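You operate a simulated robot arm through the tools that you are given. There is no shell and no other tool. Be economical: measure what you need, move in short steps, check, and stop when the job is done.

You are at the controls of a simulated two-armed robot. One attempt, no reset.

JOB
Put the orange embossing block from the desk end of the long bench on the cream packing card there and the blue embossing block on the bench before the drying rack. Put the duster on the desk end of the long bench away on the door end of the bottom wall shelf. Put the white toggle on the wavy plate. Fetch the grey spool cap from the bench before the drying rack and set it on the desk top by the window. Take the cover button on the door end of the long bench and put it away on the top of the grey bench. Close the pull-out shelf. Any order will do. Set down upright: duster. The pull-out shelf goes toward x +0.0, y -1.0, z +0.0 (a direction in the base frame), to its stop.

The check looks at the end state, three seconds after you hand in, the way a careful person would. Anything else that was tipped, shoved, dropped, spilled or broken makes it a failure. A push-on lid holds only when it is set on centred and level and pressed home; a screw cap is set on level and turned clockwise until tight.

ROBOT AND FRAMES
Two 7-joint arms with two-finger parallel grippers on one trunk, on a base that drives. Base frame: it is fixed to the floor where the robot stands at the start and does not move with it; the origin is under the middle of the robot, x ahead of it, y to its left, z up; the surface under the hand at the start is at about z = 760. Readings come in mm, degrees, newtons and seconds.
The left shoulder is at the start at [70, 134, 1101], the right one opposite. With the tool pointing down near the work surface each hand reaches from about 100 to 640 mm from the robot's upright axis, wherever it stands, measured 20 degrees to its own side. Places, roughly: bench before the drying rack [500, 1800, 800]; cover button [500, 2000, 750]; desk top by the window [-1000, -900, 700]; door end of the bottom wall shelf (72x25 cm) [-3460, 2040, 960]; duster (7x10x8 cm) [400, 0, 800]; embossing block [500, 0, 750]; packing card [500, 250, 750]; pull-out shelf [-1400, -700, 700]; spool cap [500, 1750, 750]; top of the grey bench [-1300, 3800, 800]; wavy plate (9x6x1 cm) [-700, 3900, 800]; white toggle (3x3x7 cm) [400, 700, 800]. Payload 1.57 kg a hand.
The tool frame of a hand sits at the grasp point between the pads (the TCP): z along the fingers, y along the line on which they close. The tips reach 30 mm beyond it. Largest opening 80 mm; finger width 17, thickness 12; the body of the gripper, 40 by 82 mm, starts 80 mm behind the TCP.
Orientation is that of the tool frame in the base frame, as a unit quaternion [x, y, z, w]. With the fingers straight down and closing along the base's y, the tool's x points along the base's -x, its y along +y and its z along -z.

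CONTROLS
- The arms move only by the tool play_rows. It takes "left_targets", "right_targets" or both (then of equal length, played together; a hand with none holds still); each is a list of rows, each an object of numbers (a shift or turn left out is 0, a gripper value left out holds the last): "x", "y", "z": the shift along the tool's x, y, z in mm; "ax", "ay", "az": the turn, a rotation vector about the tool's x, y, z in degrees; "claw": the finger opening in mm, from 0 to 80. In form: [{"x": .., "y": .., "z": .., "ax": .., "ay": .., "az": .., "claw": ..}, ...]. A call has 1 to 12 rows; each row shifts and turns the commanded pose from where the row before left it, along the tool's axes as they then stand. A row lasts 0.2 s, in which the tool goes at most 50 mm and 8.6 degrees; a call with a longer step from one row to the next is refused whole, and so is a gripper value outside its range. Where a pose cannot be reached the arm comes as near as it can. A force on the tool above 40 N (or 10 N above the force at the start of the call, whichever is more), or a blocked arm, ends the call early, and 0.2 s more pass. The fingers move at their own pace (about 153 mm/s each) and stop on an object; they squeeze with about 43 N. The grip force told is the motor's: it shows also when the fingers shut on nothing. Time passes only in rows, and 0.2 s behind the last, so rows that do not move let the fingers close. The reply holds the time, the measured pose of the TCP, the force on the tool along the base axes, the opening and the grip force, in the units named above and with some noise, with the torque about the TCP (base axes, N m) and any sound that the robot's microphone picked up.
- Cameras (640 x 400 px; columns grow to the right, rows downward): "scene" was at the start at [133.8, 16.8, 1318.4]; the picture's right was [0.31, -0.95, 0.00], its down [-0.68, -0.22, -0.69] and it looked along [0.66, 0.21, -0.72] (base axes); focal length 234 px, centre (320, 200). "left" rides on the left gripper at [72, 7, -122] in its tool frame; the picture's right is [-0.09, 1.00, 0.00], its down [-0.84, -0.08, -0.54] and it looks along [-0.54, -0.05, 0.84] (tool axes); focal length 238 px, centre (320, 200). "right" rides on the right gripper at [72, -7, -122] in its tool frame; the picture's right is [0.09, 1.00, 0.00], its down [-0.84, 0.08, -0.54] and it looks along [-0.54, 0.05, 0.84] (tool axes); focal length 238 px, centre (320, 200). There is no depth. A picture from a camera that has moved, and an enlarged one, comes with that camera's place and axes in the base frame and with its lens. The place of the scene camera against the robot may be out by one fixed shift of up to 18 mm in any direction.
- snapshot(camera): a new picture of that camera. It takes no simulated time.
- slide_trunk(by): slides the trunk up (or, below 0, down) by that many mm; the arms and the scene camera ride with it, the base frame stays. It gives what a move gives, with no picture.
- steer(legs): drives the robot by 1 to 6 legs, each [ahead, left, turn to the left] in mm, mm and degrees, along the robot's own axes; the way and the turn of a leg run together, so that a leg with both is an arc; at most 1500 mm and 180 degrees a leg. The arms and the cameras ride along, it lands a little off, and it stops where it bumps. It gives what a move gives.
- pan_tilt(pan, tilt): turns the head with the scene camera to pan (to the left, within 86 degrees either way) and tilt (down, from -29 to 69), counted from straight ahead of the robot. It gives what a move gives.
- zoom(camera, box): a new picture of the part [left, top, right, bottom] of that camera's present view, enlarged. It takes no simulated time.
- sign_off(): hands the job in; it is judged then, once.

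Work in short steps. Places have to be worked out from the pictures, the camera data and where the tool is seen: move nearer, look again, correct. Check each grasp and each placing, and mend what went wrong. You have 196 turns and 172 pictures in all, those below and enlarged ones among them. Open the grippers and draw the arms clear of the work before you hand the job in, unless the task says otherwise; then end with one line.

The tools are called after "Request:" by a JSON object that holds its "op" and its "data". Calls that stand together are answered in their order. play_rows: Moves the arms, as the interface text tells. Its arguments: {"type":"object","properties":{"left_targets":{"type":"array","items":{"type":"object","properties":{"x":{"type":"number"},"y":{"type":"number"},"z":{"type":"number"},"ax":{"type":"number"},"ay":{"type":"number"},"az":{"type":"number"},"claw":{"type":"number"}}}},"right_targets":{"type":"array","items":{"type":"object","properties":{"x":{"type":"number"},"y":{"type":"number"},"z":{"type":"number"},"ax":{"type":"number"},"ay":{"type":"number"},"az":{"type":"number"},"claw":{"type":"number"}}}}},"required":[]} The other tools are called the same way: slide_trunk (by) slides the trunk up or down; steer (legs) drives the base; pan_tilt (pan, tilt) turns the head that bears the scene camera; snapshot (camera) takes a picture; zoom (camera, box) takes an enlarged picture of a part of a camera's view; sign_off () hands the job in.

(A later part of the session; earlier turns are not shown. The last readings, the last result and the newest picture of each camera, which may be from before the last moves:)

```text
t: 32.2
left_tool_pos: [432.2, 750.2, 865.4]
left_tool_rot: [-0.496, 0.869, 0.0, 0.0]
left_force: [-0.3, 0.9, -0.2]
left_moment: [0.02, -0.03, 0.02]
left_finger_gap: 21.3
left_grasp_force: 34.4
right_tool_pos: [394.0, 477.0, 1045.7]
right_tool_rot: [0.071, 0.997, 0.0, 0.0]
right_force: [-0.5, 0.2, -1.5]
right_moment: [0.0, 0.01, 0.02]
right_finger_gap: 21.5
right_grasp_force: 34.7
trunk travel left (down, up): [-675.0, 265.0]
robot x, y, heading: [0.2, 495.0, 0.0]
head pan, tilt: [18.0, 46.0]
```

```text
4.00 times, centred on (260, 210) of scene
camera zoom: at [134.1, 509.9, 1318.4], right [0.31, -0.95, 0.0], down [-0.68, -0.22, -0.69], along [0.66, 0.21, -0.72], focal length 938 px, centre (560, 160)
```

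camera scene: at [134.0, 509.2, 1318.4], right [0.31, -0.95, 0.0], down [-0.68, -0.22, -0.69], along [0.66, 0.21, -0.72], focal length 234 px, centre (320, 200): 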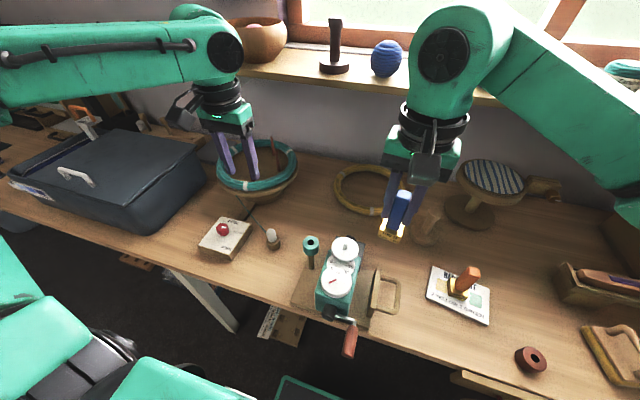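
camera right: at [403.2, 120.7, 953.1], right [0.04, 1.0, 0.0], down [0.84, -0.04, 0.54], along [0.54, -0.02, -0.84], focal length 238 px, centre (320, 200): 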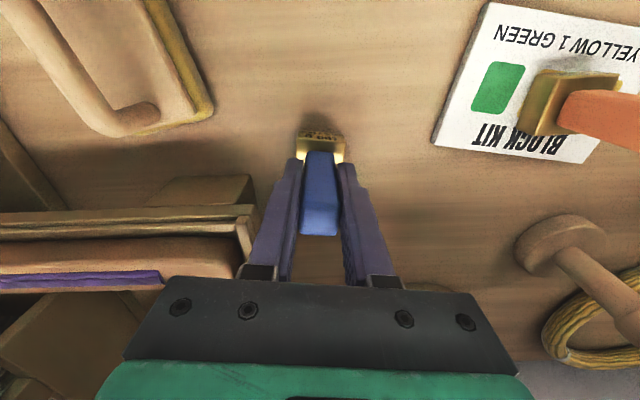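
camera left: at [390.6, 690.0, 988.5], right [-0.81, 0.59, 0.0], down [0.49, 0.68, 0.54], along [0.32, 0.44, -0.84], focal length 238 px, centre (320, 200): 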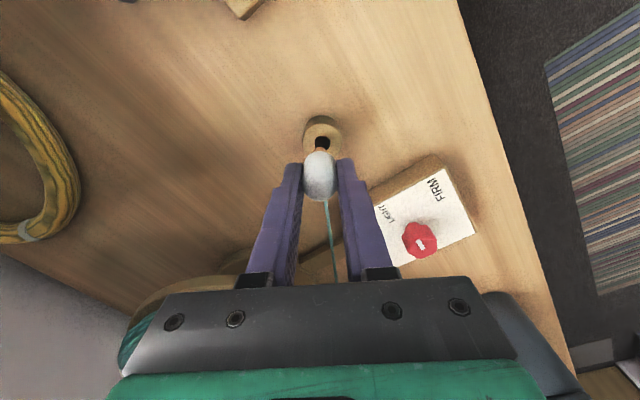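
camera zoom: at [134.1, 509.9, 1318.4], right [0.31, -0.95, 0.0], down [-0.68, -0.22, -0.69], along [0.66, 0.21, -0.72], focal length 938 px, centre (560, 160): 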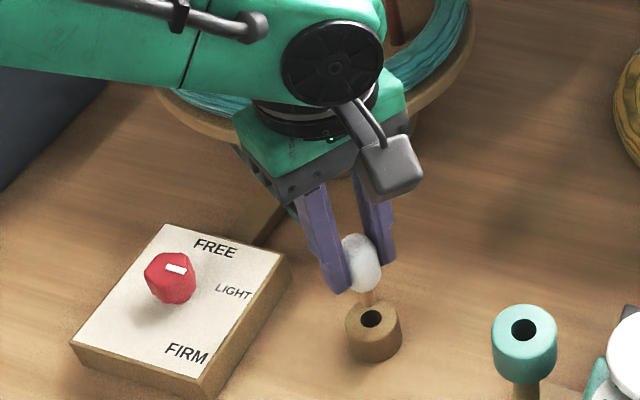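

The toggle (white head on a thin peg) is out, force nil. I raise it and then test the yarn by moving away a little.

Request:
{"op": "play_rows", "data": {"left_targets": [{"z": -30}, {"z": -30}, {"z": -30}, {"z": -30}, {"z": -30}, {}]}}

Request:
{"op": "snapshot", "data": {"camera": "scene"}}

Request:
{"op": "snapshot", "data": {"camera": "left"}}

```text
t: 33.6
left_tool_pos: [431.4, 748.7, 1016.8]
left_tool_rot: [-0.496, 0.869, 0.0, -0.001]
left_force: [-0.1, -0.2, -0.6]
left_moment: [-0.01, 0.01, -0.02]
left_finger_gap: 21.5
left_grasp_force: 34.5
right_tool_pos: [394.1, 477.1, 1045.9]
right_tool_rot: [0.071, 0.997, 0.0, 0.0]
right_force: [-0.3, 0.0, -0.6]
right_moment: [0.02, -0.02, 0.01]
right_finger_gap: 21.4
right_grasp_force: 34.4
trunk travel left (down, up): [-675.0, 265.0]
robot x, y, heading: [0.4, 493.7, -0.4]
head pan, tilt: [18.0, 46.0]
```

```text
133 pictures are left
camera scene: at [134.3, 510.1, 1318.3], right [0.31, -0.95, 0.0], down [-0.69, -0.22, -0.69], along [0.66, 0.21, -0.72], focal length 234 px, centre (320, 200)
```

scene: 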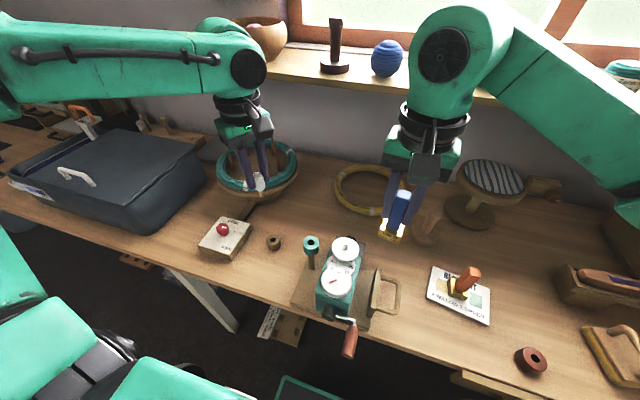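

```text
132 pictures are left
camera left: at [389.4, 689.8, 1138.7], right [-0.81, 0.59, 0.0], down [0.49, 0.68, 0.54], along [0.32, 0.44, -0.84], focal length 238 px, centre (320, 200)
```

left: 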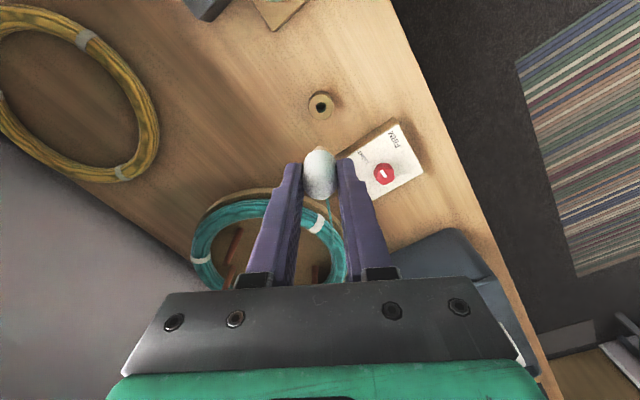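

Yarn pays out without load. I look to the left and around before driving.

Request:
{"op": "pan_tilt", "data": {"pan": 80, "tilt": 20}}

Request:
{"op": "snapshot", "data": {"camera": "scene"}}

```text
t: 34.9
left_tool_pos: [430.9, 748.9, 1013.7]
left_tool_rot: [-0.496, 0.868, 0.0, 0.0]
left_force: [-0.2, -0.6, 0.1]
left_moment: [-0.02, 0.0, 0.01]
left_finger_gap: 21.1
left_grasp_force: 33.9
right_tool_pos: [394.4, 477.8, 1046.8]
right_tool_rot: [0.07, 0.998, 0.0, -0.001]
right_force: [0.4, -0.8, 0.1]
right_moment: [0.01, 0.01, -0.01]
right_finger_gap: 21.4
right_grasp_force: 34.8
trunk travel left (down, up): [-675.0, 265.0]
robot x, y, heading: [1.6, 493.7, 0.0]
head pan, tilt: [80.0, 20.0]
```

```text
131 pictures are left
camera scene: at [73.9, 576.7, 1358.5], right [0.98, -0.18, 0.0], down [-0.06, -0.34, -0.94], along [0.17, 0.92, -0.34], focal length 234 px, centre (320, 200)
```

scene: 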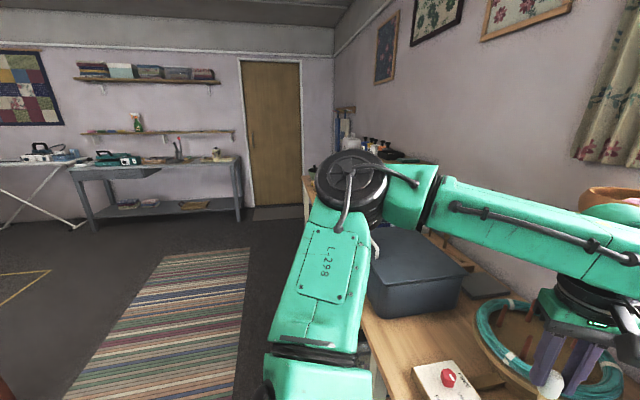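

Clear floor toward the door. I raise and pull the left hand back, then drive 600 mm left while watching the yarn force.

Request:
{"op": "play_rows", "data": {"left_targets": [{"x": 15, "y": 25, "z": -20}, {"x": 15, "y": 25, "z": -20}, {"x": 15, "y": 25, "z": -20}, {}], "right_targets": [{"z": -15}, {"z": -15}, {"z": -15}, {}]}}

Request:
{"op": "steer", "data": {"legs": [[0, 600, 0]]}}

Request:
{"op": "snapshot", "data": {"camera": "scene"}}

Request:
{"op": "snapshot", "data": {"camera": "left"}}

```text
t: 35.9
left_tool_pos: [341.5, 748.5, 1076.2]
left_tool_rot: [-0.495, 0.869, 0.0, 0.0]
left_force: [0.9, 0.2, -0.6]
left_moment: [0.02, -0.03, 0.01]
left_finger_gap: 20.9
left_grasp_force: 33.9
right_tool_pos: [395.6, 476.0, 1091.7]
right_tool_rot: [0.071, 0.997, 0.0, -0.001]
right_force: [0.2, -1.0, -0.7]
right_moment: [-0.04, -0.01, 0.02]
right_finger_gap: 21.7
right_grasp_force: 34.8
trunk travel left (down, up): [-675.0, 265.0]
robot x, y, heading: [-0.4, 492.2, -0.0]
head pan, tilt: [80.0, 20.0]
```

```text
t: 39.2
left_tool_pos: [342.1, 1341.4, 1076.9]
left_tool_rot: [-0.495, 0.869, -0.001, 0.0]
left_force: [0.2, -0.3, -0.8]
left_moment: [0.01, -0.01, -0.01]
left_finger_gap: 21.7
left_grasp_force: 34.7
right_tool_pos: [396.2, 1069.9, 1091.1]
right_tool_rot: [0.07, 0.998, 0.0, -0.001]
right_force: [0.8, 0.2, -1.1]
right_moment: [-0.02, 0.01, 0.0]
right_finger_gap: 21.6
right_grasp_force: 34.1
trunk travel left (down, up): [-675.0, 265.0]
robot x, y, heading: [-0.2, 1085.1, -0.3]
head pan, tilt: [80.0, 20.0]
```

```text
130 pictures are left
camera scene: at [74.4, 1170.1, 1358.6], right [0.98, -0.17, 0.0], down [-0.06, -0.34, -0.94], along [0.16, 0.93, -0.34], focal length 234 px, centre (320, 200)
```

scene: 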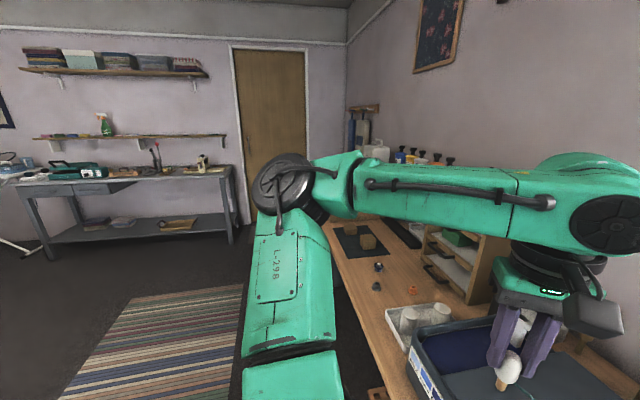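

```text
129 pictures are left
camera left: at [300.4, 1283.5, 1198.9], right [-0.81, 0.59, 0.0], down [0.49, 0.68, 0.54], along [0.32, 0.44, -0.84], focal length 238 px, centre (320, 200)
```

left: 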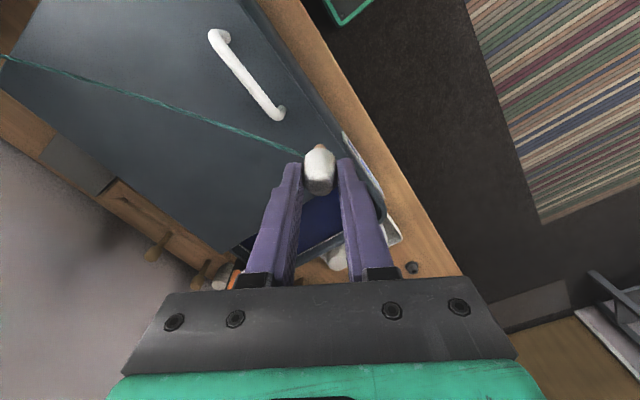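

No yarn tension. I continue 550 mm left toward the drying-rack section.

Request:
{"op": "steer", "data": {"legs": [[0, 550, 0]]}}

Request:
{"op": "pan_tilt", "data": {"pan": 15, "tilt": 45}}

Request:
{"op": "snapshot", "data": {"camera": "scene"}}

Request:
{"op": "snapshot", "data": {"camera": "right"}}

Request:
{"op": "snapshot", "data": {"camera": "left"}}

```text
t: 42.4
left_tool_pos: [338.2, 1895.5, 1076.9]
left_tool_rot: [-0.499, 0.867, 0.0, 0.0]
left_force: [-0.1, -0.1, 0.0]
left_moment: [0.0, 0.0, -0.01]
left_finger_gap: 22.0
left_grasp_force: 34.6
right_tool_pos: [394.5, 1625.1, 1091.3]
right_tool_rot: [0.067, 0.998, 0.0, 0.001]
right_force: [0.2, 0.4, -1.2]
right_moment: [-0.01, 0.02, 0.01]
right_finger_gap: 21.5
right_grasp_force: 34.4
trunk travel left (down, up): [-675.0, 265.0]
robot x, y, heading: [-1.8, 1637.7, 0.3]
head pan, tilt: [80.0, 20.0]
```

```text
t: 43.8
left_tool_pos: [338.4, 1898.0, 1077.0]
left_tool_rot: [-0.498, 0.867, -0.001, 0.001]
left_force: [0.4, -0.6, 0.3]
left_moment: [-0.04, -0.02, -0.01]
left_finger_gap: 21.6
left_grasp_force: 34.8
right_tool_pos: [394.4, 1624.8, 1091.4]
right_tool_rot: [0.068, 0.998, 0.0, 0.001]
right_force: [-0.1, 0.4, -1.2]
right_moment: [0.02, -0.01, 0.01]
right_finger_gap: 21.4
right_grasp_force: 34.8
trunk travel left (down, up): [-675.0, 265.0]
robot x, y, heading: [1.7, 1636.9, 0.7]
head pan, tilt: [15.0, 45.0]
```

```text
128 pictures are left
camera scene: at [135.3, 1652.5, 1319.9], right [0.27, -0.96, 0.0], down [-0.68, -0.19, -0.71], along [0.68, 0.19, -0.71], focal length 234 px, centre (320, 200)
```

scene: 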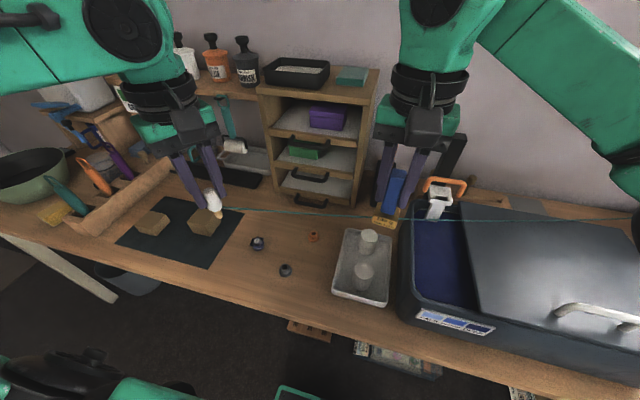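

```text
127 pictures are left
camera right: at [322.9, 1628.4, 1213.8], right [0.04, 1.0, 0.0], down [0.84, -0.04, 0.54], along [0.54, -0.02, -0.84], focal length 238 px, centre (320, 200)
```

right: 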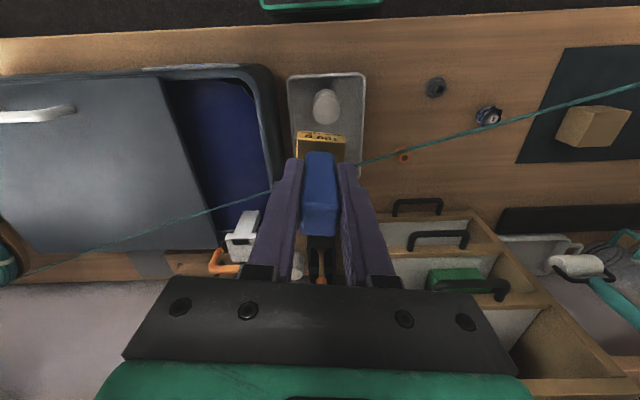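

```text
126 pictures are left
camera left: at [297.7, 1837.7, 1198.8], right [-0.81, 0.58, 0.0], down [0.49, 0.68, 0.54], along [0.32, 0.44, -0.84], focal length 238 px, centre (320, 200)
```

left: 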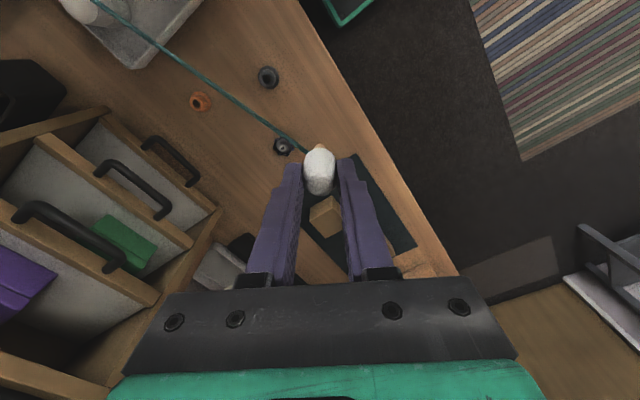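

I zoom on the small round items and mats in front of the rack.

Request:
{"op": "zoom", "data": {"camera": "scene", "box": [220, 200, 380, 300]}}

Request:
{"op": "zoom", "data": {"camera": "scene", "box": [100, 180, 260, 280]}}

Request:
{"op": "zoom", "data": {"camera": "right", "box": [360, 50, 640, 225]}}

```text
4.00 times, centred on (300, 250) of scene
camera zoom: at [135.3, 1652.5, 1319.9], right [0.27, -0.96, 0.0], down [-0.68, -0.19, -0.71], along [0.68, 0.19, -0.71], focal length 938 px, centre (400, 0)
```

zoom: 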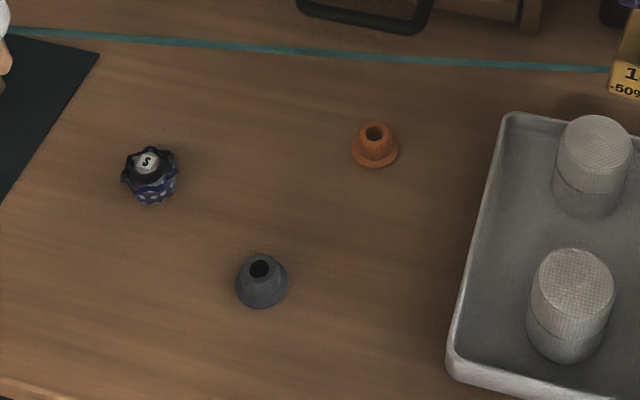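

```text
4.00 times, centred on (180, 230) of scene
camera zoom: at [135.3, 1652.5, 1319.9], right [0.27, -0.96, 0.0], down [-0.68, -0.19, -0.71], along [0.68, 0.19, -0.71], focal length 938 px, centre (880, 80)
```

zoom: 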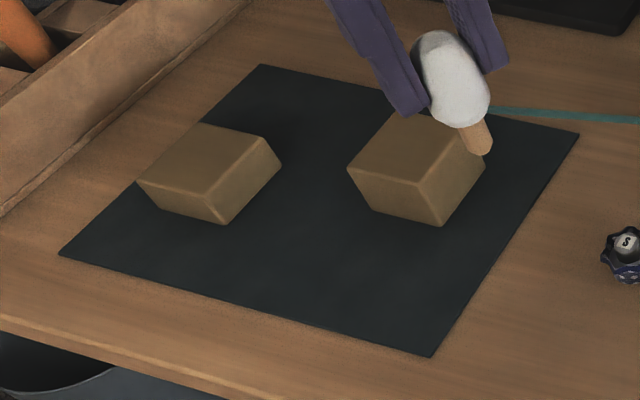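

```text
2.29 times, centred on (500, 138) of right
camera zoom: at [322.9, 1628.4, 1213.8], right [0.04, 1.0, 0.0], down [0.84, -0.04, 0.54], along [0.54, -0.02, -0.84], focal length 545 px, centre (-91, 343)
```

zoom: 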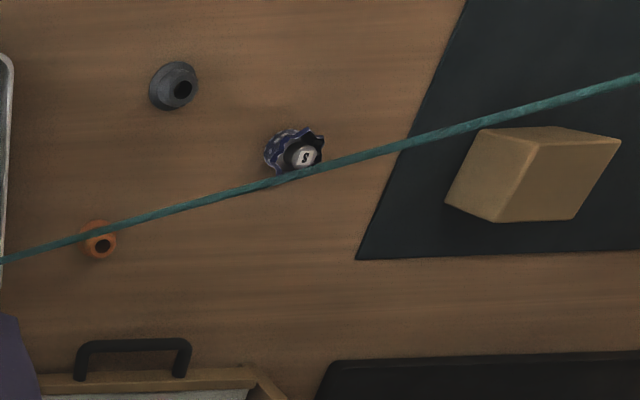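

Grey spool cap ≈(388,1823), cover button (navy "S") ≈(440,1929), orange cap ≈(507,1785). The yarn passes just under the blue block; I lower the right hand gently to see whether the yarn interacts.

Request:
{"op": "play_rows", "data": {"right_targets": [{"z": 20}, {"z": 20}, {"z": 20}, {"z": 20}, {"z": 20}, {}]}}

Request:
{"op": "snapshot", "data": {"camera": "right"}}

Request:
{"op": "zoom", "data": {"camera": "scene", "box": [160, 100, 640, 300]}}

```text
t: 45.2
left_tool_pos: [339.0, 1897.3, 1076.9]
left_tool_rot: [-0.499, 0.867, -0.001, 0.001]
left_force: [0.2, -0.3, -0.4]
left_moment: [-0.03, 0.01, 0.01]
left_finger_gap: 21.8
left_grasp_force: 34.4
right_tool_pos: [393.5, 1624.5, 990.9]
right_tool_rot: [0.066, 0.998, 0.0, 0.0]
right_force: [0.0, -0.1, -0.4]
right_moment: [-0.02, -0.03, 0.0]
right_finger_gap: 21.6
right_grasp_force: 34.5
trunk travel left (down, up): [-675.0, 265.0]
robot x, y, heading: [1.2, 1638.6, 0.4]
head pan, tilt: [15.0, 45.0]
```

```text
122 pictures are left
camera right: at [321.9, 1628.7, 1114.1], right [0.04, 1.0, 0.0], down [0.84, -0.04, 0.54], along [0.54, -0.02, -0.84], focal length 238 px, centre (320, 200)
```

right: 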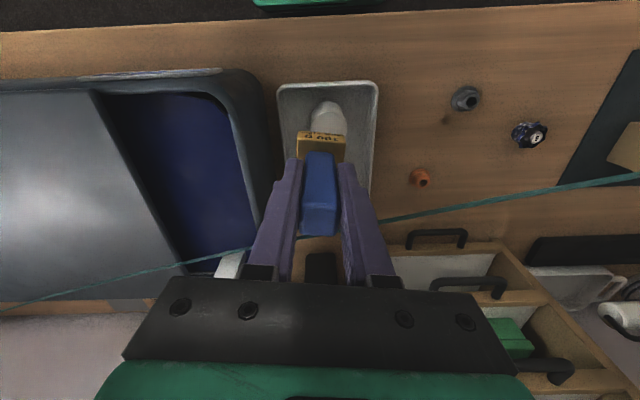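

```text
1.33 times, centred on (400, 200) of scene
camera zoom: at [135.1, 1652.5, 1319.9], right [0.26, -0.96, 0.0], down [-0.68, -0.19, -0.71], along [0.68, 0.19, -0.71], focal length 313 px, centre (213, 200)
```

zoom: 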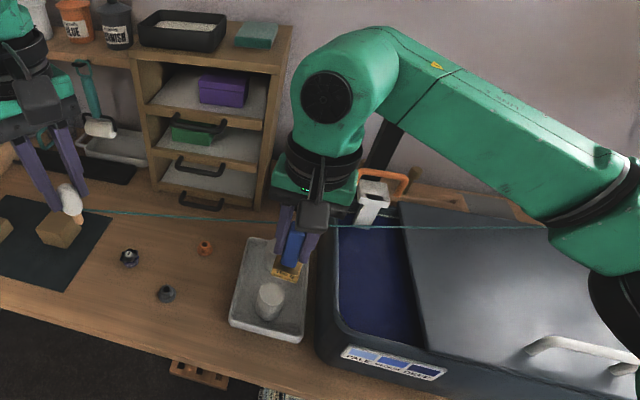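

The yarn lies straight just behind the right hand (x≈437, z≈986). I nudge the hand forward across it slowly to see if it deflects.

Request:
{"op": "play_rows", "data": {"right_targets": [{"x": -15}, {"x": -15}, {"x": -15}, {"x": -15}, {"x": -15}, {}]}}

Request:
{"op": "snapshot", "data": {"camera": "right"}}

Request:
{"op": "zoom", "data": {"camera": "scene", "box": [160, 100, 640, 300]}}

```text
t: 46.6
left_tool_pos: [338.5, 1898.4, 1076.4]
left_tool_rot: [-0.498, 0.867, -0.001, 0.0]
left_force: [-0.7, -0.7, 0.1]
left_moment: [0.02, -0.04, -0.02]
left_finger_gap: 21.7
left_grasp_force: 34.1
right_tool_pos: [469.1, 1613.5, 992.0]
right_tool_rot: [0.067, 0.998, 0.0, 0.0]
right_force: [0.1, -0.5, -1.5]
right_moment: [-0.01, 0.03, -0.02]
right_finger_gap: 21.6
right_grasp_force: 34.2
trunk travel left (down, up): [-675.0, 265.0]
robot x, y, heading: [-1.6, 1640.9, 0.2]
head pan, tilt: [15.0, 45.0]
```

```text
120 pictures are left
camera right: at [396.9, 1617.4, 1113.7], right [0.04, 1.0, 0.0], down [0.84, -0.04, 0.54], along [0.54, -0.02, -0.84], focal length 238 px, centre (320, 200)
```

right: 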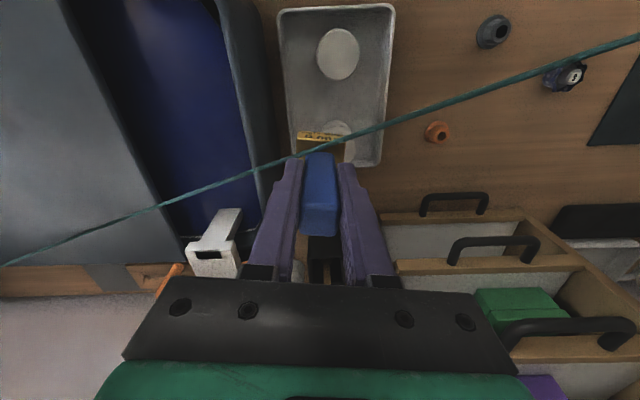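

```text
1.33 times, centred on (400, 200) of scene
camera zoom: at [135.1, 1652.3, 1319.9], right [0.26, -0.96, 0.0], down [-0.68, -0.19, -0.71], along [0.68, 0.19, -0.71], focal length 313 px, centre (213, 200)
```

zoom: 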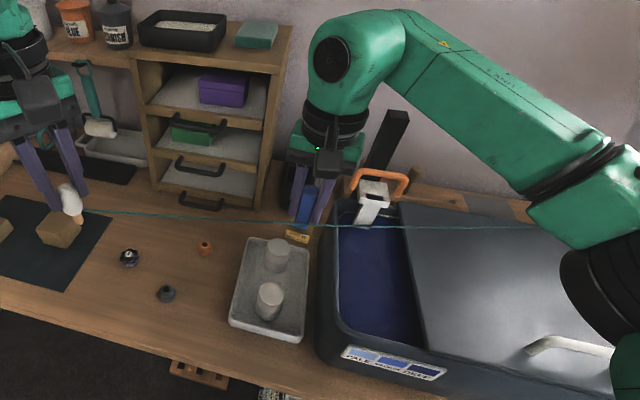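

The yarn passes straight through the hand: it is non-colliding. I raise the right hand, then drive 160 mm left so it can place the blue block at about (430,1752).

Request:
{"op": "play_rows", "data": {"right_targets": [{"z": -35}, {"z": -35, "x": 10}, {"x": 25, "az": -4}, {"az": -4}, {}]}}

Request:
{"op": "steer", "data": {"legs": [[0, 160, 0]]}}

Request:
{"op": "snapshot", "data": {"camera": "right"}}

```text
t: 47.8
left_tool_pos: [339.0, 1897.2, 1075.2]
left_tool_rot: [-0.499, 0.867, -0.001, 0.001]
left_force: [-0.5, -0.7, 0.1]
left_moment: [0.04, 0.02, 0.02]
left_finger_gap: 21.8
left_grasp_force: 33.9
right_tool_pos: [433.1, 1620.6, 1061.0]
right_tool_rot: [-0.004, 1.0, 0.0, 0.0]
right_force: [1.1, 0.0, -0.6]
right_moment: [0.05, 0.01, 0.02]
right_finger_gap: 21.5
right_grasp_force: 34.3
trunk travel left (down, up): [-675.0, 265.0]
robot x, y, heading: [1.1, 1636.3, 0.4]
head pan, tilt: [15.0, 45.0]
```

```text
t: 49.2
left_tool_pos: [337.9, 2054.9, 1077.7]
left_tool_rot: [-0.498, 0.867, 0.001, 0.0]
left_force: [-0.2, 1.0, -0.9]
left_moment: [0.02, -0.03, -0.03]
left_finger_gap: 21.8
left_grasp_force: 34.9
right_tool_pos: [433.6, 1778.0, 1061.0]
right_tool_rot: [-0.002, 1.0, 0.001, 0.0]
right_force: [0.1, -0.2, -1.1]
right_moment: [0.03, -0.03, 0.0]
right_finger_gap: 21.9
right_grasp_force: 34.9
trunk travel left (down, up): [-675.0, 265.0]
robot x, y, heading: [-3.6, 1802.4, 0.4]
head pan, tilt: [15.0, 45.0]
```

```text
118 pictures are left
camera right: at [362.3, 1771.5, 1183.8], right [-0.1, 1.0, 0.0], down [0.84, 0.08, 0.54], along [0.54, 0.05, -0.84], focal length 238 px, centre (320, 200)
```

right: 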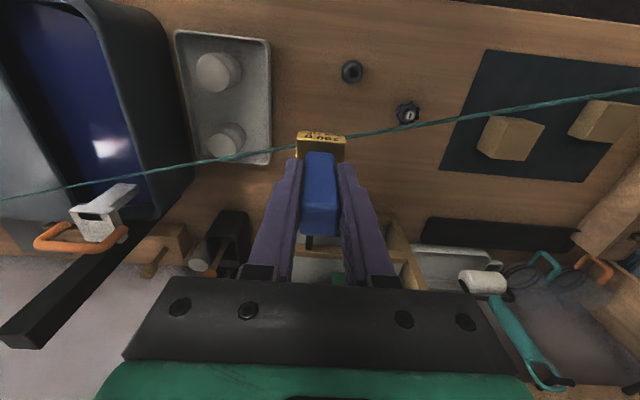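

Target (420,1757) is clear between the tray edge (y≈1697) and the grey cap (389,1822). I descend there.

Request:
{"op": "play_rows", "data": {"right_targets": [{"x": 13, "y": -21}, {"z": 45}, {"z": 45}, {"z": 45}, {"z": 45}, {"z": 35}, {"z": 8}, {}]}}

Request:
{"op": "snapshot", "data": {"camera": "right"}}

```text
t: 51.0
left_tool_pos: [337.9, 2055.8, 1075.9]
left_tool_rot: [-0.497, 0.868, -0.001, 0.0]
left_force: [0.5, 0.6, 0.4]
left_moment: [-0.02, -0.02, -0.01]
left_finger_gap: 21.8
left_grasp_force: 34.2
right_tool_pos: [419.1, 1758.0, 836.3]
right_tool_rot: [-0.002, 1.0, 0.0, 0.0]
right_force: [-0.4, -0.2, -0.5]
right_moment: [-0.01, 0.0, 0.02]
right_finger_gap: 21.2
right_grasp_force: 34.2
trunk travel left (down, up): [-675.0, 265.0]
robot x, y, heading: [2.2, 1797.9, 0.6]
head pan, tilt: [15.0, 45.0]
```

```text
117 pictures are left
camera right: at [349.0, 1751.7, 959.7], right [-0.1, 1.0, 0.0], down [0.84, 0.08, 0.54], along [0.54, 0.05, -0.84], focal length 238 px, centre (320, 200)
```

right: 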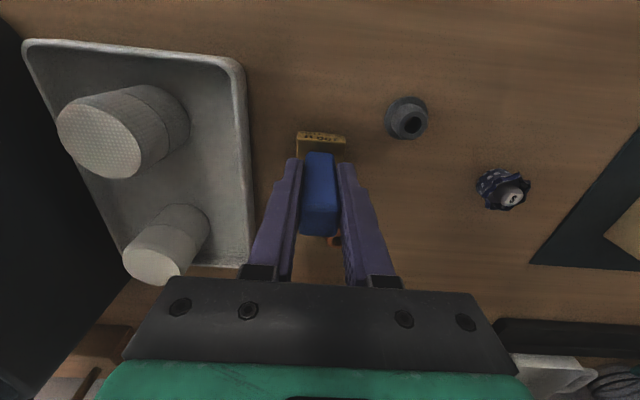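

Clear all round. I feel down to contact.

Request:
{"op": "play_rows", "data": {"right_targets": [{"z": 2}, {"z": 2}, {"z": 2}, {"z": 2}, {}]}}

```text
t: 52.2
left_tool_pos: [337.6, 2057.1, 1076.5]
left_tool_rot: [-0.497, 0.867, 0.0, 0.0]
left_force: [0.2, 0.3, -1.3]
left_moment: [0.0, -0.01, -0.02]
left_finger_gap: 22.1
left_grasp_force: 34.5
right_tool_pos: [418.8, 1757.2, 830.4]
right_tool_rot: [-0.002, 1.0, 0.0, 0.0]
right_force: [0.1, -0.2, 2.7]
right_moment: [-0.05, -0.07, 0.0]
right_finger_gap: 21.5
right_grasp_force: 34.6
trunk travel left (down, up): [-675.0, 265.0]
robot x, y, heading: [-1.2, 1801.4, 0.1]
head pan, tilt: [15.0, 45.0]
```

Light contact (2.7 N). Open to 40 and lift.

Request:
{"op": "play_rows", "data": {"right_targets": [{"claw": 42}, {}, {"z": -20}, {"z": -40}, {"z": -40}, {"z": -40}, {}]}}

Request:
{"op": "snapshot", "data": {"camera": "right"}}

```text
t: 53.8
left_tool_pos: [338.1, 2055.0, 1075.8]
left_tool_rot: [-0.497, 0.868, -0.001, 0.0]
left_force: [-0.2, -0.1, -0.9]
left_moment: [0.02, -0.01, 0.03]
left_finger_gap: 21.8
left_grasp_force: 34.6
right_tool_pos: [418.6, 1757.8, 970.8]
right_tool_rot: [-0.003, 1.0, 0.0, -0.001]
right_force: [-0.4, -0.8, -0.1]
right_moment: [0.02, 0.01, 0.0]
right_finger_gap: 42.1
right_grasp_force: 0.0
trunk travel left (down, up): [-675.0, 265.0]
robot x, y, heading: [-3.8, 1799.0, 0.1]
head pan, tilt: [15.0, 45.0]
```

```text
116 pictures are left
camera right: at [347.6, 1751.1, 1092.3], right [-0.1, 1.0, 0.0], down [0.84, 0.08, 0.54], along [0.54, 0.05, -0.84], focal length 238 px, centre (320, 200)
```

right: 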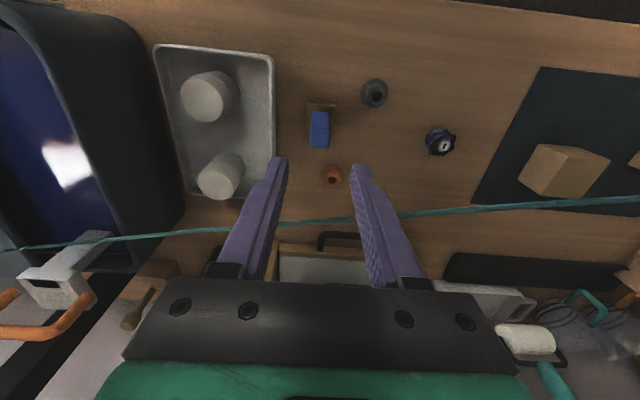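

Blue stands in place. I drive 150 left so the right hand comes over the button, and inspect the door end.

Request:
{"op": "steer", "data": {"legs": [[0, 160, 0]]}}

Request:
{"op": "snapshot", "data": {"camera": "right"}}

Request:
{"op": "snapshot", "data": {"camera": "scene"}}

```text
t: 55.2
left_tool_pos: [337.3, 2215.0, 1076.1]
left_tool_rot: [-0.498, 0.867, 0.0, 0.001]
left_force: [0.1, 0.1, 0.3]
left_moment: [0.02, -0.01, -0.04]
left_finger_gap: 21.9
left_grasp_force: 34.6
right_tool_pos: [417.8, 1915.0, 969.5]
right_tool_rot: [-0.002, 1.0, 0.001, 0.0]
right_force: [-0.1, 0.4, 0.1]
right_moment: [-0.01, 0.0, 0.04]
right_finger_gap: 42.3
right_grasp_force: 0.0
trunk travel left (down, up): [-675.0, 265.0]
robot x, y, heading: [-2.4, 1958.6, 0.4]
head pan, tilt: [15.0, 45.0]
```

```text
115 pictures are left
camera right: at [346.7, 1909.2, 1091.9], right [-0.1, 1.0, 0.0], down [0.84, 0.08, 0.54], along [0.54, 0.05, -0.84], focal length 238 px, centre (320, 200)
```

right: 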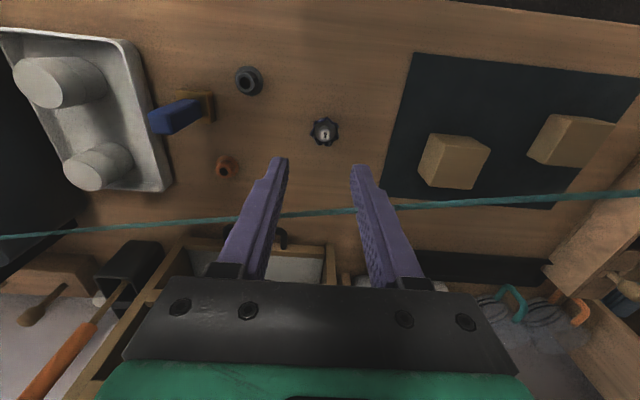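

```text
114 pictures are left
camera scene: at [133.5, 1969.8, 1319.9], right [0.26, -0.96, 0.0], down [-0.68, -0.18, -0.71], along [0.68, 0.19, -0.71], focal length 234 px, centre (320, 200)
```

scene: 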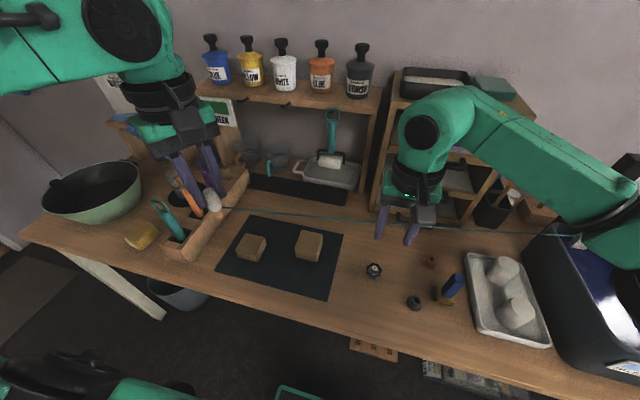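

I zoom to judge the button's size and height.

Request:
{"op": "zoom", "data": {"camera": "right", "box": [284, 100, 364, 150]}}

Request:
{"op": "zoom", "data": {"camera": "scene", "box": [334, 240, 414, 290]}}

```text
8.00 times, centred on (324, 125) of right
camera zoom: at [346.7, 1909.2, 1091.9], right [-0.1, 1.0, 0.0], down [0.84, 0.08, 0.54], along [0.54, 0.05, -0.84], focal length 1907 px, centre (288, 800)
```

zoom: 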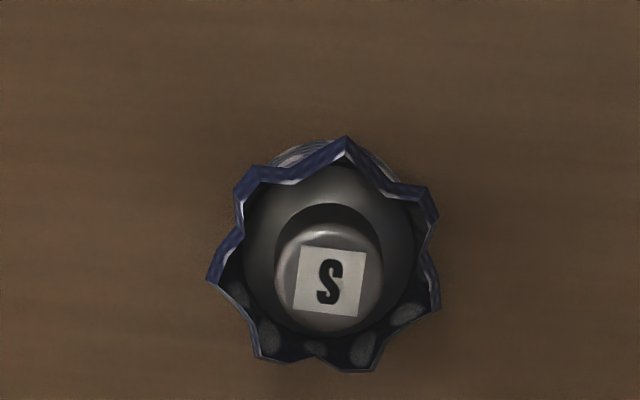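

```text
8.00 times, centred on (374, 265) of scene
camera zoom: at [133.5, 1969.8, 1319.9], right [0.26, -0.96, 0.0], down [-0.68, -0.18, -0.71], along [0.68, 0.19, -0.71], focal length 1875 px, centre (-112, -320)
```

zoom: 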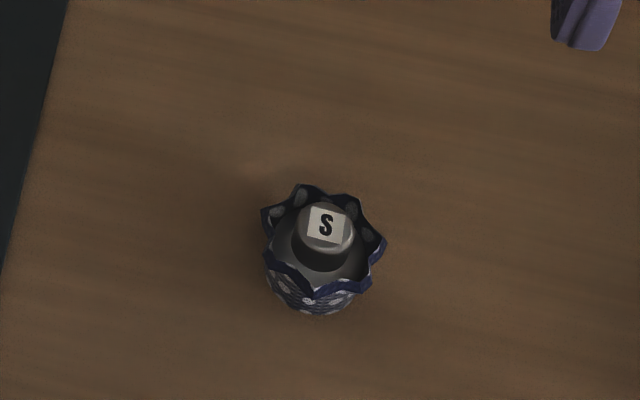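

Button is an upturned shank button in a fabric skirt, ~38 mm wide, at (441,1924). I descend over it with a 60 mm opening.

Request:
{"op": "play_rows", "data": {"right_targets": [{"x": -23, "y": 9, "claw": 60}, {"z": 45}, {"z": 45}, {"z": 40}, {"z": 25}, {}]}}

Request:
{"op": "snapshot", "data": {"camera": "right"}}

```text
t: 56.6
left_tool_pos: [338.0, 2215.2, 1075.7]
left_tool_rot: [-0.498, 0.867, -0.001, 0.0]
left_force: [1.1, -0.4, 0.6]
left_moment: [0.0, 0.01, 0.03]
left_finger_gap: 21.8
left_grasp_force: 34.9
right_tool_pos: [440.8, 1925.7, 813.6]
right_tool_rot: [-0.002, 1.0, -0.001, 0.001]
right_force: [-0.2, -0.1, 0.6]
right_moment: [0.0, -0.02, -0.04]
right_finger_gap: 60.2
right_grasp_force: 0.1
trunk travel left (down, up): [-675.0, 265.0]
robot x, y, heading: [-1.3, 1959.8, -0.1]
head pan, tilt: [15.0, 45.0]
```

```text
111 pictures are left
camera right: at [369.2, 1920.4, 936.7], right [-0.1, 1.0, 0.0], down [0.84, 0.08, 0.54], along [0.54, 0.05, -0.84], focal length 238 px, centre (320, 200)
```

right: 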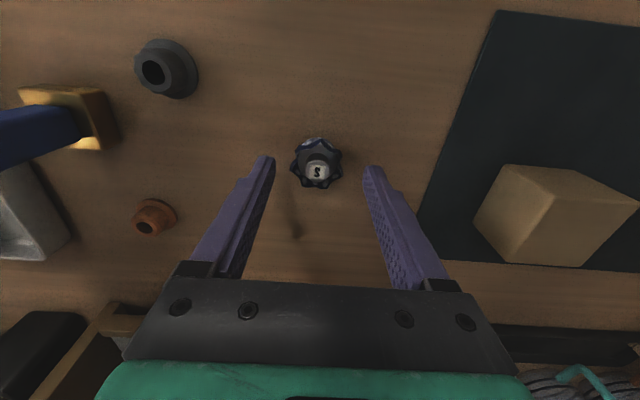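

Centred. Down 18 and close.

Request:
{"op": "play_rows", "data": {"right_targets": [{"z": 10}, {"z": 8}, {}, {"claw": 15}, {}, {}]}}

Request:
{"op": "snapshot", "data": {"camera": "right"}}

```text
t: 58.0
left_tool_pos: [338.0, 2214.9, 1076.4]
left_tool_rot: [-0.498, 0.867, -0.001, 0.001]
left_force: [0.0, 0.1, 0.5]
left_moment: [0.0, -0.01, -0.02]
left_finger_gap: 21.7
left_grasp_force: 34.3
right_tool_pos: [441.5, 1926.2, 796.1]
right_tool_rot: [-0.001, 1.0, 0.0, 0.0]
right_force: [1.0, 0.4, -0.8]
right_moment: [0.01, -0.01, 0.02]
right_finger_gap: 24.9
right_grasp_force: 36.0
trunk travel left (down, up): [-675.0, 265.0]
robot x, y, heading: [-4.1, 1955.1, 0.2]
head pan, tilt: [15.0, 45.0]
```

```text
110 pictures are left
camera right: at [370.1, 1919.6, 918.3], right [-0.1, 1.0, 0.0], down [0.84, 0.08, 0.54], along [0.54, 0.05, -0.84], focal length 238 px, centre (320, 200)
```

right: 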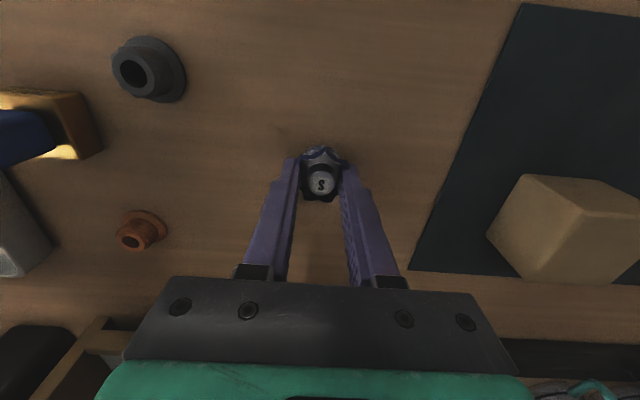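

Button held (25 mm). I lift it, back away from the bench, and turn left to face the grey bench.

Request:
{"op": "play_rows", "data": {"right_targets": [{"z": -30}, {"z": -45}, {"z": -45}, {"z": -45}, {"z": -45}, {"z": -30}, {"x": 40}, {"x": 40}, {}]}}

Request:
{"op": "steer", "data": {"legs": [[-550, 0, 0], [0, 0, 90]]}}

Request:
{"op": "pan_tilt", "data": {"pan": 0, "tilt": 30}}

Request:
{"op": "snapshot", "data": {"camera": "scene"}}

```text
t: 60.0
left_tool_pos: [337.2, 2216.1, 1075.8]
left_tool_rot: [-0.497, 0.867, 0.001, 0.001]
left_force: [1.6, -0.4, -1.3]
left_moment: [-0.01, 0.03, -0.02]
left_finger_gap: 21.7
left_grasp_force: 34.4
right_tool_pos: [360.2, 1926.2, 1033.0]
right_tool_rot: [-0.001, 1.0, 0.0, -0.001]
right_force: [0.6, -0.1, -0.1]
right_moment: [0.04, 0.05, -0.03]
right_finger_gap: 24.3
right_grasp_force: 36.3
trunk travel left (down, up): [-675.0, 265.0]
robot x, y, heading: [-1.9, 1960.5, 0.2]
head pan, tilt: [15.0, 45.0]
```

```text
t: 67.0
left_tool_pos: [-811.1, 2298.0, 1075.3]
left_tool_rot: [0.966, -0.258, 0.0, -0.001]
left_force: [0.3, 0.3, -0.9]
left_moment: [0.03, 0.0, 0.01]
left_finger_gap: 21.6
left_grasp_force: 34.8
right_tool_pos: [-520.8, 2322.2, 1033.9]
right_tool_rot: [0.71, -0.704, 0.0, 0.0]
right_force: [-0.1, -0.4, -0.4]
right_moment: [-0.02, -0.02, -0.01]
right_finger_gap: 24.5
right_grasp_force: 36.3
trunk travel left (down, up): [-675.0, 265.0]
robot x, y, heading: [-554.3, 1961.8, 90.8]
head pan, tilt: [15.0, 45.0]
```

```text
t: 67.8
left_tool_pos: [-811.8, 2297.7, 1076.3]
left_tool_rot: [0.966, -0.259, 0.0, -0.002]
left_force: [-0.9, -0.6, 0.7]
left_moment: [0.01, 0.0, -0.04]
left_finger_gap: 21.3
left_grasp_force: 35.0
right_tool_pos: [-522.2, 2322.4, 1035.5]
right_tool_rot: [0.71, -0.704, 0.0, 0.001]
right_force: [-0.6, -1.0, -0.1]
right_moment: [0.01, 0.0, 0.0]
right_finger_gap: 24.5
right_grasp_force: 35.3
trunk travel left (down, up): [-675.0, 265.0]
robot x, y, heading: [-549.6, 1958.1, 90.6]
head pan, tilt: [0.0, 30.0]
```

```text
109 pictures are left
camera scene: at [-546.0, 2091.9, 1342.4], right [1.0, 0.01, 0.0], down [0.01, -0.5, -0.87], along [-0.01, 0.87, -0.5], focal length 234 px, centre (320, 200)
```

scene: 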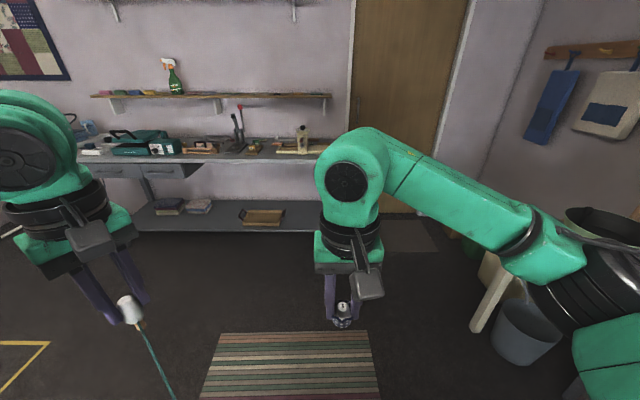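

Facing the grey bench with both items held. I zoom on its top.

Request:
{"op": "zoom", "data": {"camera": "scene", "box": [80, 80, 340, 230]}}

```text
2.46 times, centred on (210, 155) of scene
camera zoom: at [-546.0, 2091.9, 1342.4], right [1.0, 0.01, 0.0], down [0.01, -0.5, -0.87], along [-0.01, 0.87, -0.5], focal length 577 px, centre (591, 311)
```

zoom: 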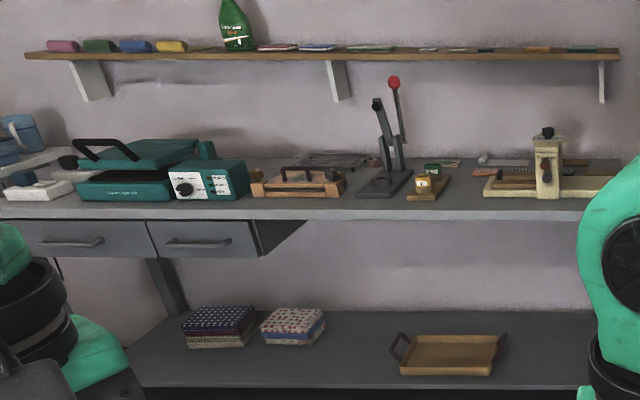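

Bench front edge is at y≈3570. I drive ahead 1100 and look down at it.

Request:
{"op": "steer", "data": {"legs": [[1100, 0, 0]]}}

Request:
{"op": "pan_tilt", "data": {"pan": 0, "tilt": 35}}

Request:
{"op": "snapshot", "data": {"camera": "scene"}}

```text
t: 73.4
left_tool_pos: [-819.2, 3385.2, 1075.9]
left_tool_rot: [0.965, -0.261, 0.0, 0.0]
left_force: [-0.1, 0.2, -0.1]
left_moment: [0.03, -0.03, 0.0]
left_finger_gap: 21.7
left_grasp_force: 35.0
right_tool_pos: [-529.6, 3407.2, 1036.0]
right_tool_rot: [0.709, -0.705, 0.0, 0.0]
right_force: [-0.4, 0.6, 0.6]
right_moment: [-0.02, 0.03, -0.03]
right_finger_gap: 26.4
right_grasp_force: 37.6
trunk travel left (down, up): [-675.0, 265.0]
robot x, y, heading: [-560.1, 3043.6, 90.4]
head pan, tilt: [0.0, 30.0]
```

```text
t: 74.0
left_tool_pos: [-819.1, 3385.2, 1076.9]
left_tool_rot: [0.966, -0.26, 0.0, 0.0]
left_force: [-0.9, 0.3, -0.2]
left_moment: [-0.02, 0.01, -0.03]
left_finger_gap: 21.7
left_grasp_force: 34.8
right_tool_pos: [-529.1, 3407.0, 1034.4]
right_tool_rot: [0.708, -0.706, 0.0, -0.001]
right_force: [-0.8, -0.8, -0.5]
right_moment: [0.01, 0.01, 0.01]
right_finger_gap: 26.6
right_grasp_force: 37.1
trunk travel left (down, up): [-675.0, 265.0]
robot x, y, heading: [-561.5, 3048.7, 90.3]
head pan, tilt: [0.0, 35.0]
```

```text
107 pictures are left
camera scene: at [-554.4, 3175.6, 1334.7], right [1.0, 0.01, 0.0], down [0.0, -0.57, -0.82], along [-0.01, 0.82, -0.57], focal length 234 px, centre (320, 200)
```

scene: 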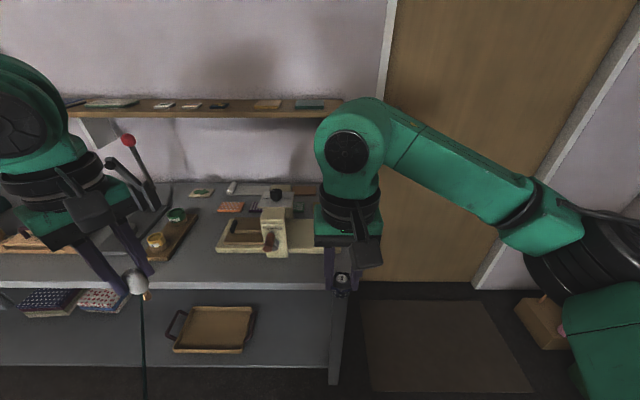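

I zoom on the right part of the grey bench.

Request:
{"op": "zoom", "data": {"camera": "scene", "box": [160, 170, 340, 282]}}

Request:
{"op": "zoom", "data": {"camera": "right", "box": [220, 100, 420, 240]}}

Request:
{"op": "snapshot", "data": {"camera": "left"}}

```text
3.56 times, centred on (250, 226) of scene
camera zoom: at [-554.4, 3175.6, 1334.7], right [1.0, 0.01, 0.0], down [0.0, -0.57, -0.82], along [-0.01, 0.82, -0.57], focal length 834 px, centre (569, 108)
```

zoom: 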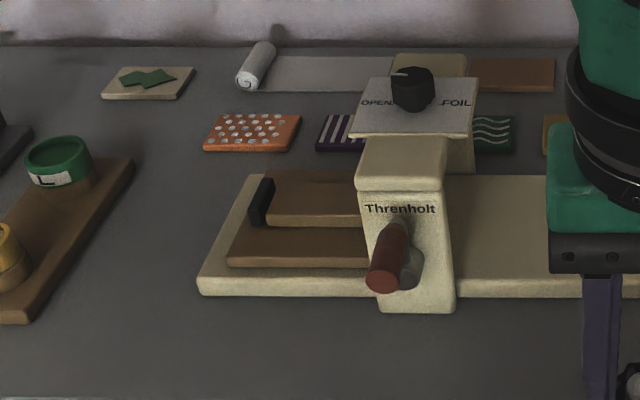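

```text
2.86 times, centred on (320, 170) of right
camera zoom: at [-521.8, 3336.8, 1157.4], right [-1.0, -0.1, 0.0], down [-0.08, 0.84, 0.54], along [-0.05, 0.54, -0.84], focal length 681 px, centre (320, 286)
```

zoom: 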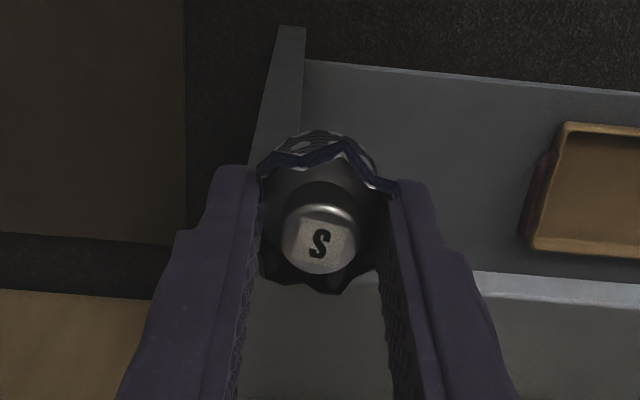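

```text
104 pictures are left
camera left: at [-759.5, 3341.7, 1198.8], right [-0.58, -0.81, 0.0], down [-0.68, 0.49, 0.54], along [-0.44, 0.32, -0.84], focal length 238 px, centre (320, 200)
```

left: 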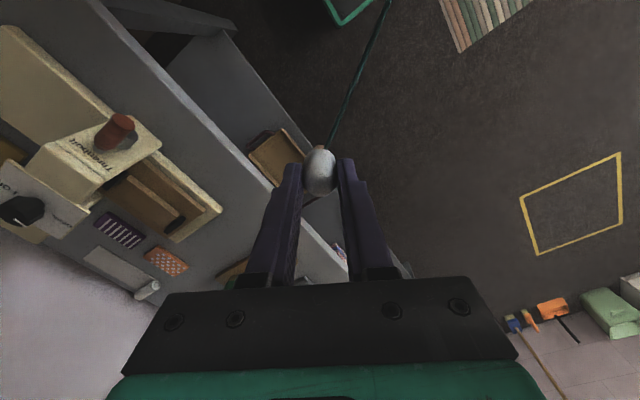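

The wavy plate is the green one behind the press at about (-665,3900). I'll place the button first near the front edge, so I drive ahead 240 and left 170.

Request:
{"op": "steer", "data": {"legs": [[0, 170, 0], [240, 0, 0]]}}

Request:
{"op": "pan_tilt", "data": {"pan": -5, "tilt": 50}}

Request:
{"op": "snapshot", "data": {"camera": "scene"}}

Request:
{"op": "snapshot", "data": {"camera": "right"}}

```text
t: 76.9
left_tool_pos: [-991.0, 3622.9, 1077.2]
left_tool_rot: [0.966, -0.259, 0.0, 0.0]
left_force: [-0.5, 0.4, -0.4]
left_moment: [0.01, 0.0, -0.01]
left_finger_gap: 21.6
left_grasp_force: 35.1
right_tool_pos: [-702.2, 3647.5, 1034.6]
right_tool_rot: [0.711, -0.703, 0.0, 0.0]
right_force: [0.2, 0.4, -0.7]
right_moment: [-0.01, 0.02, -0.03]
right_finger_gap: 26.6
right_grasp_force: 37.6
trunk travel left (down, up): [-675.0, 265.0]
robot x, y, heading: [-731.9, 3283.7, 90.6]
head pan, tilt: [0.0, 35.0]
```

```text
t: 77.7
left_tool_pos: [-991.8, 3623.6, 1076.6]
left_tool_rot: [0.966, -0.259, 0.0, 0.0]
left_force: [0.6, 0.9, -0.5]
left_moment: [0.0, 0.01, -0.04]
left_finger_gap: 21.9
left_grasp_force: 34.8
right_tool_pos: [-702.0, 3647.7, 1034.6]
right_tool_rot: [0.711, -0.703, 0.0, 0.0]
right_force: [0.6, -0.1, 0.0]
right_moment: [-0.02, 0.04, -0.01]
right_finger_gap: 26.7
right_grasp_force: 37.2
trunk travel left (down, up): [-675.0, 265.0]
robot x, y, heading: [-732.2, 3283.4, 90.4]
head pan, tilt: [-5.0, 50.0]
```

```text
103 pictures are left
camera scene: at [-719.4, 3404.7, 1312.9], right [1.0, -0.08, 0.0], down [-0.06, -0.76, -0.64], along [0.05, 0.64, -0.77], focal length 234 px, centre (320, 200)
```

scene: 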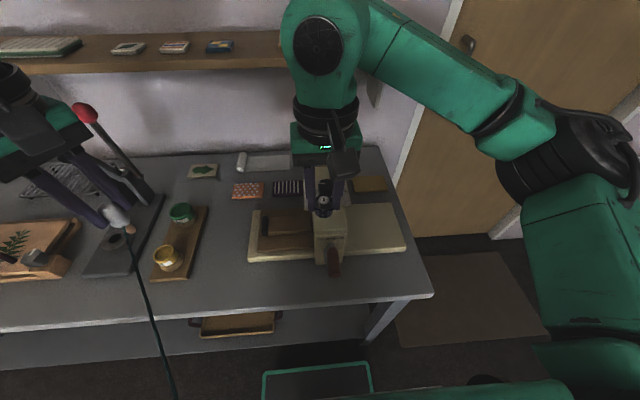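

```text
102 pictures are left
camera right: at [-694.0, 3577.2, 1157.3], right [-0.99, -0.1, 0.0], down [-0.08, 0.84, 0.54], along [-0.05, 0.54, -0.84], focal length 238 px, centre (320, 200)
```

right: 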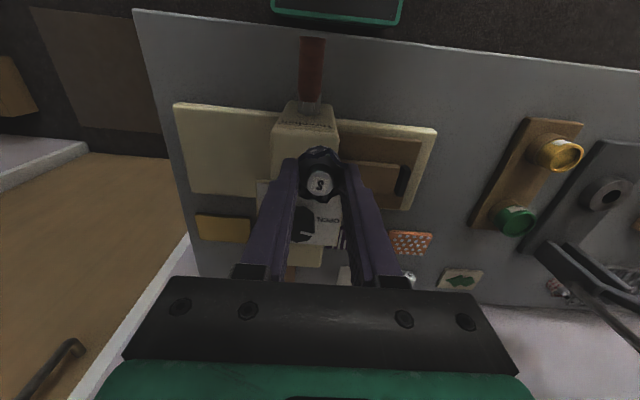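

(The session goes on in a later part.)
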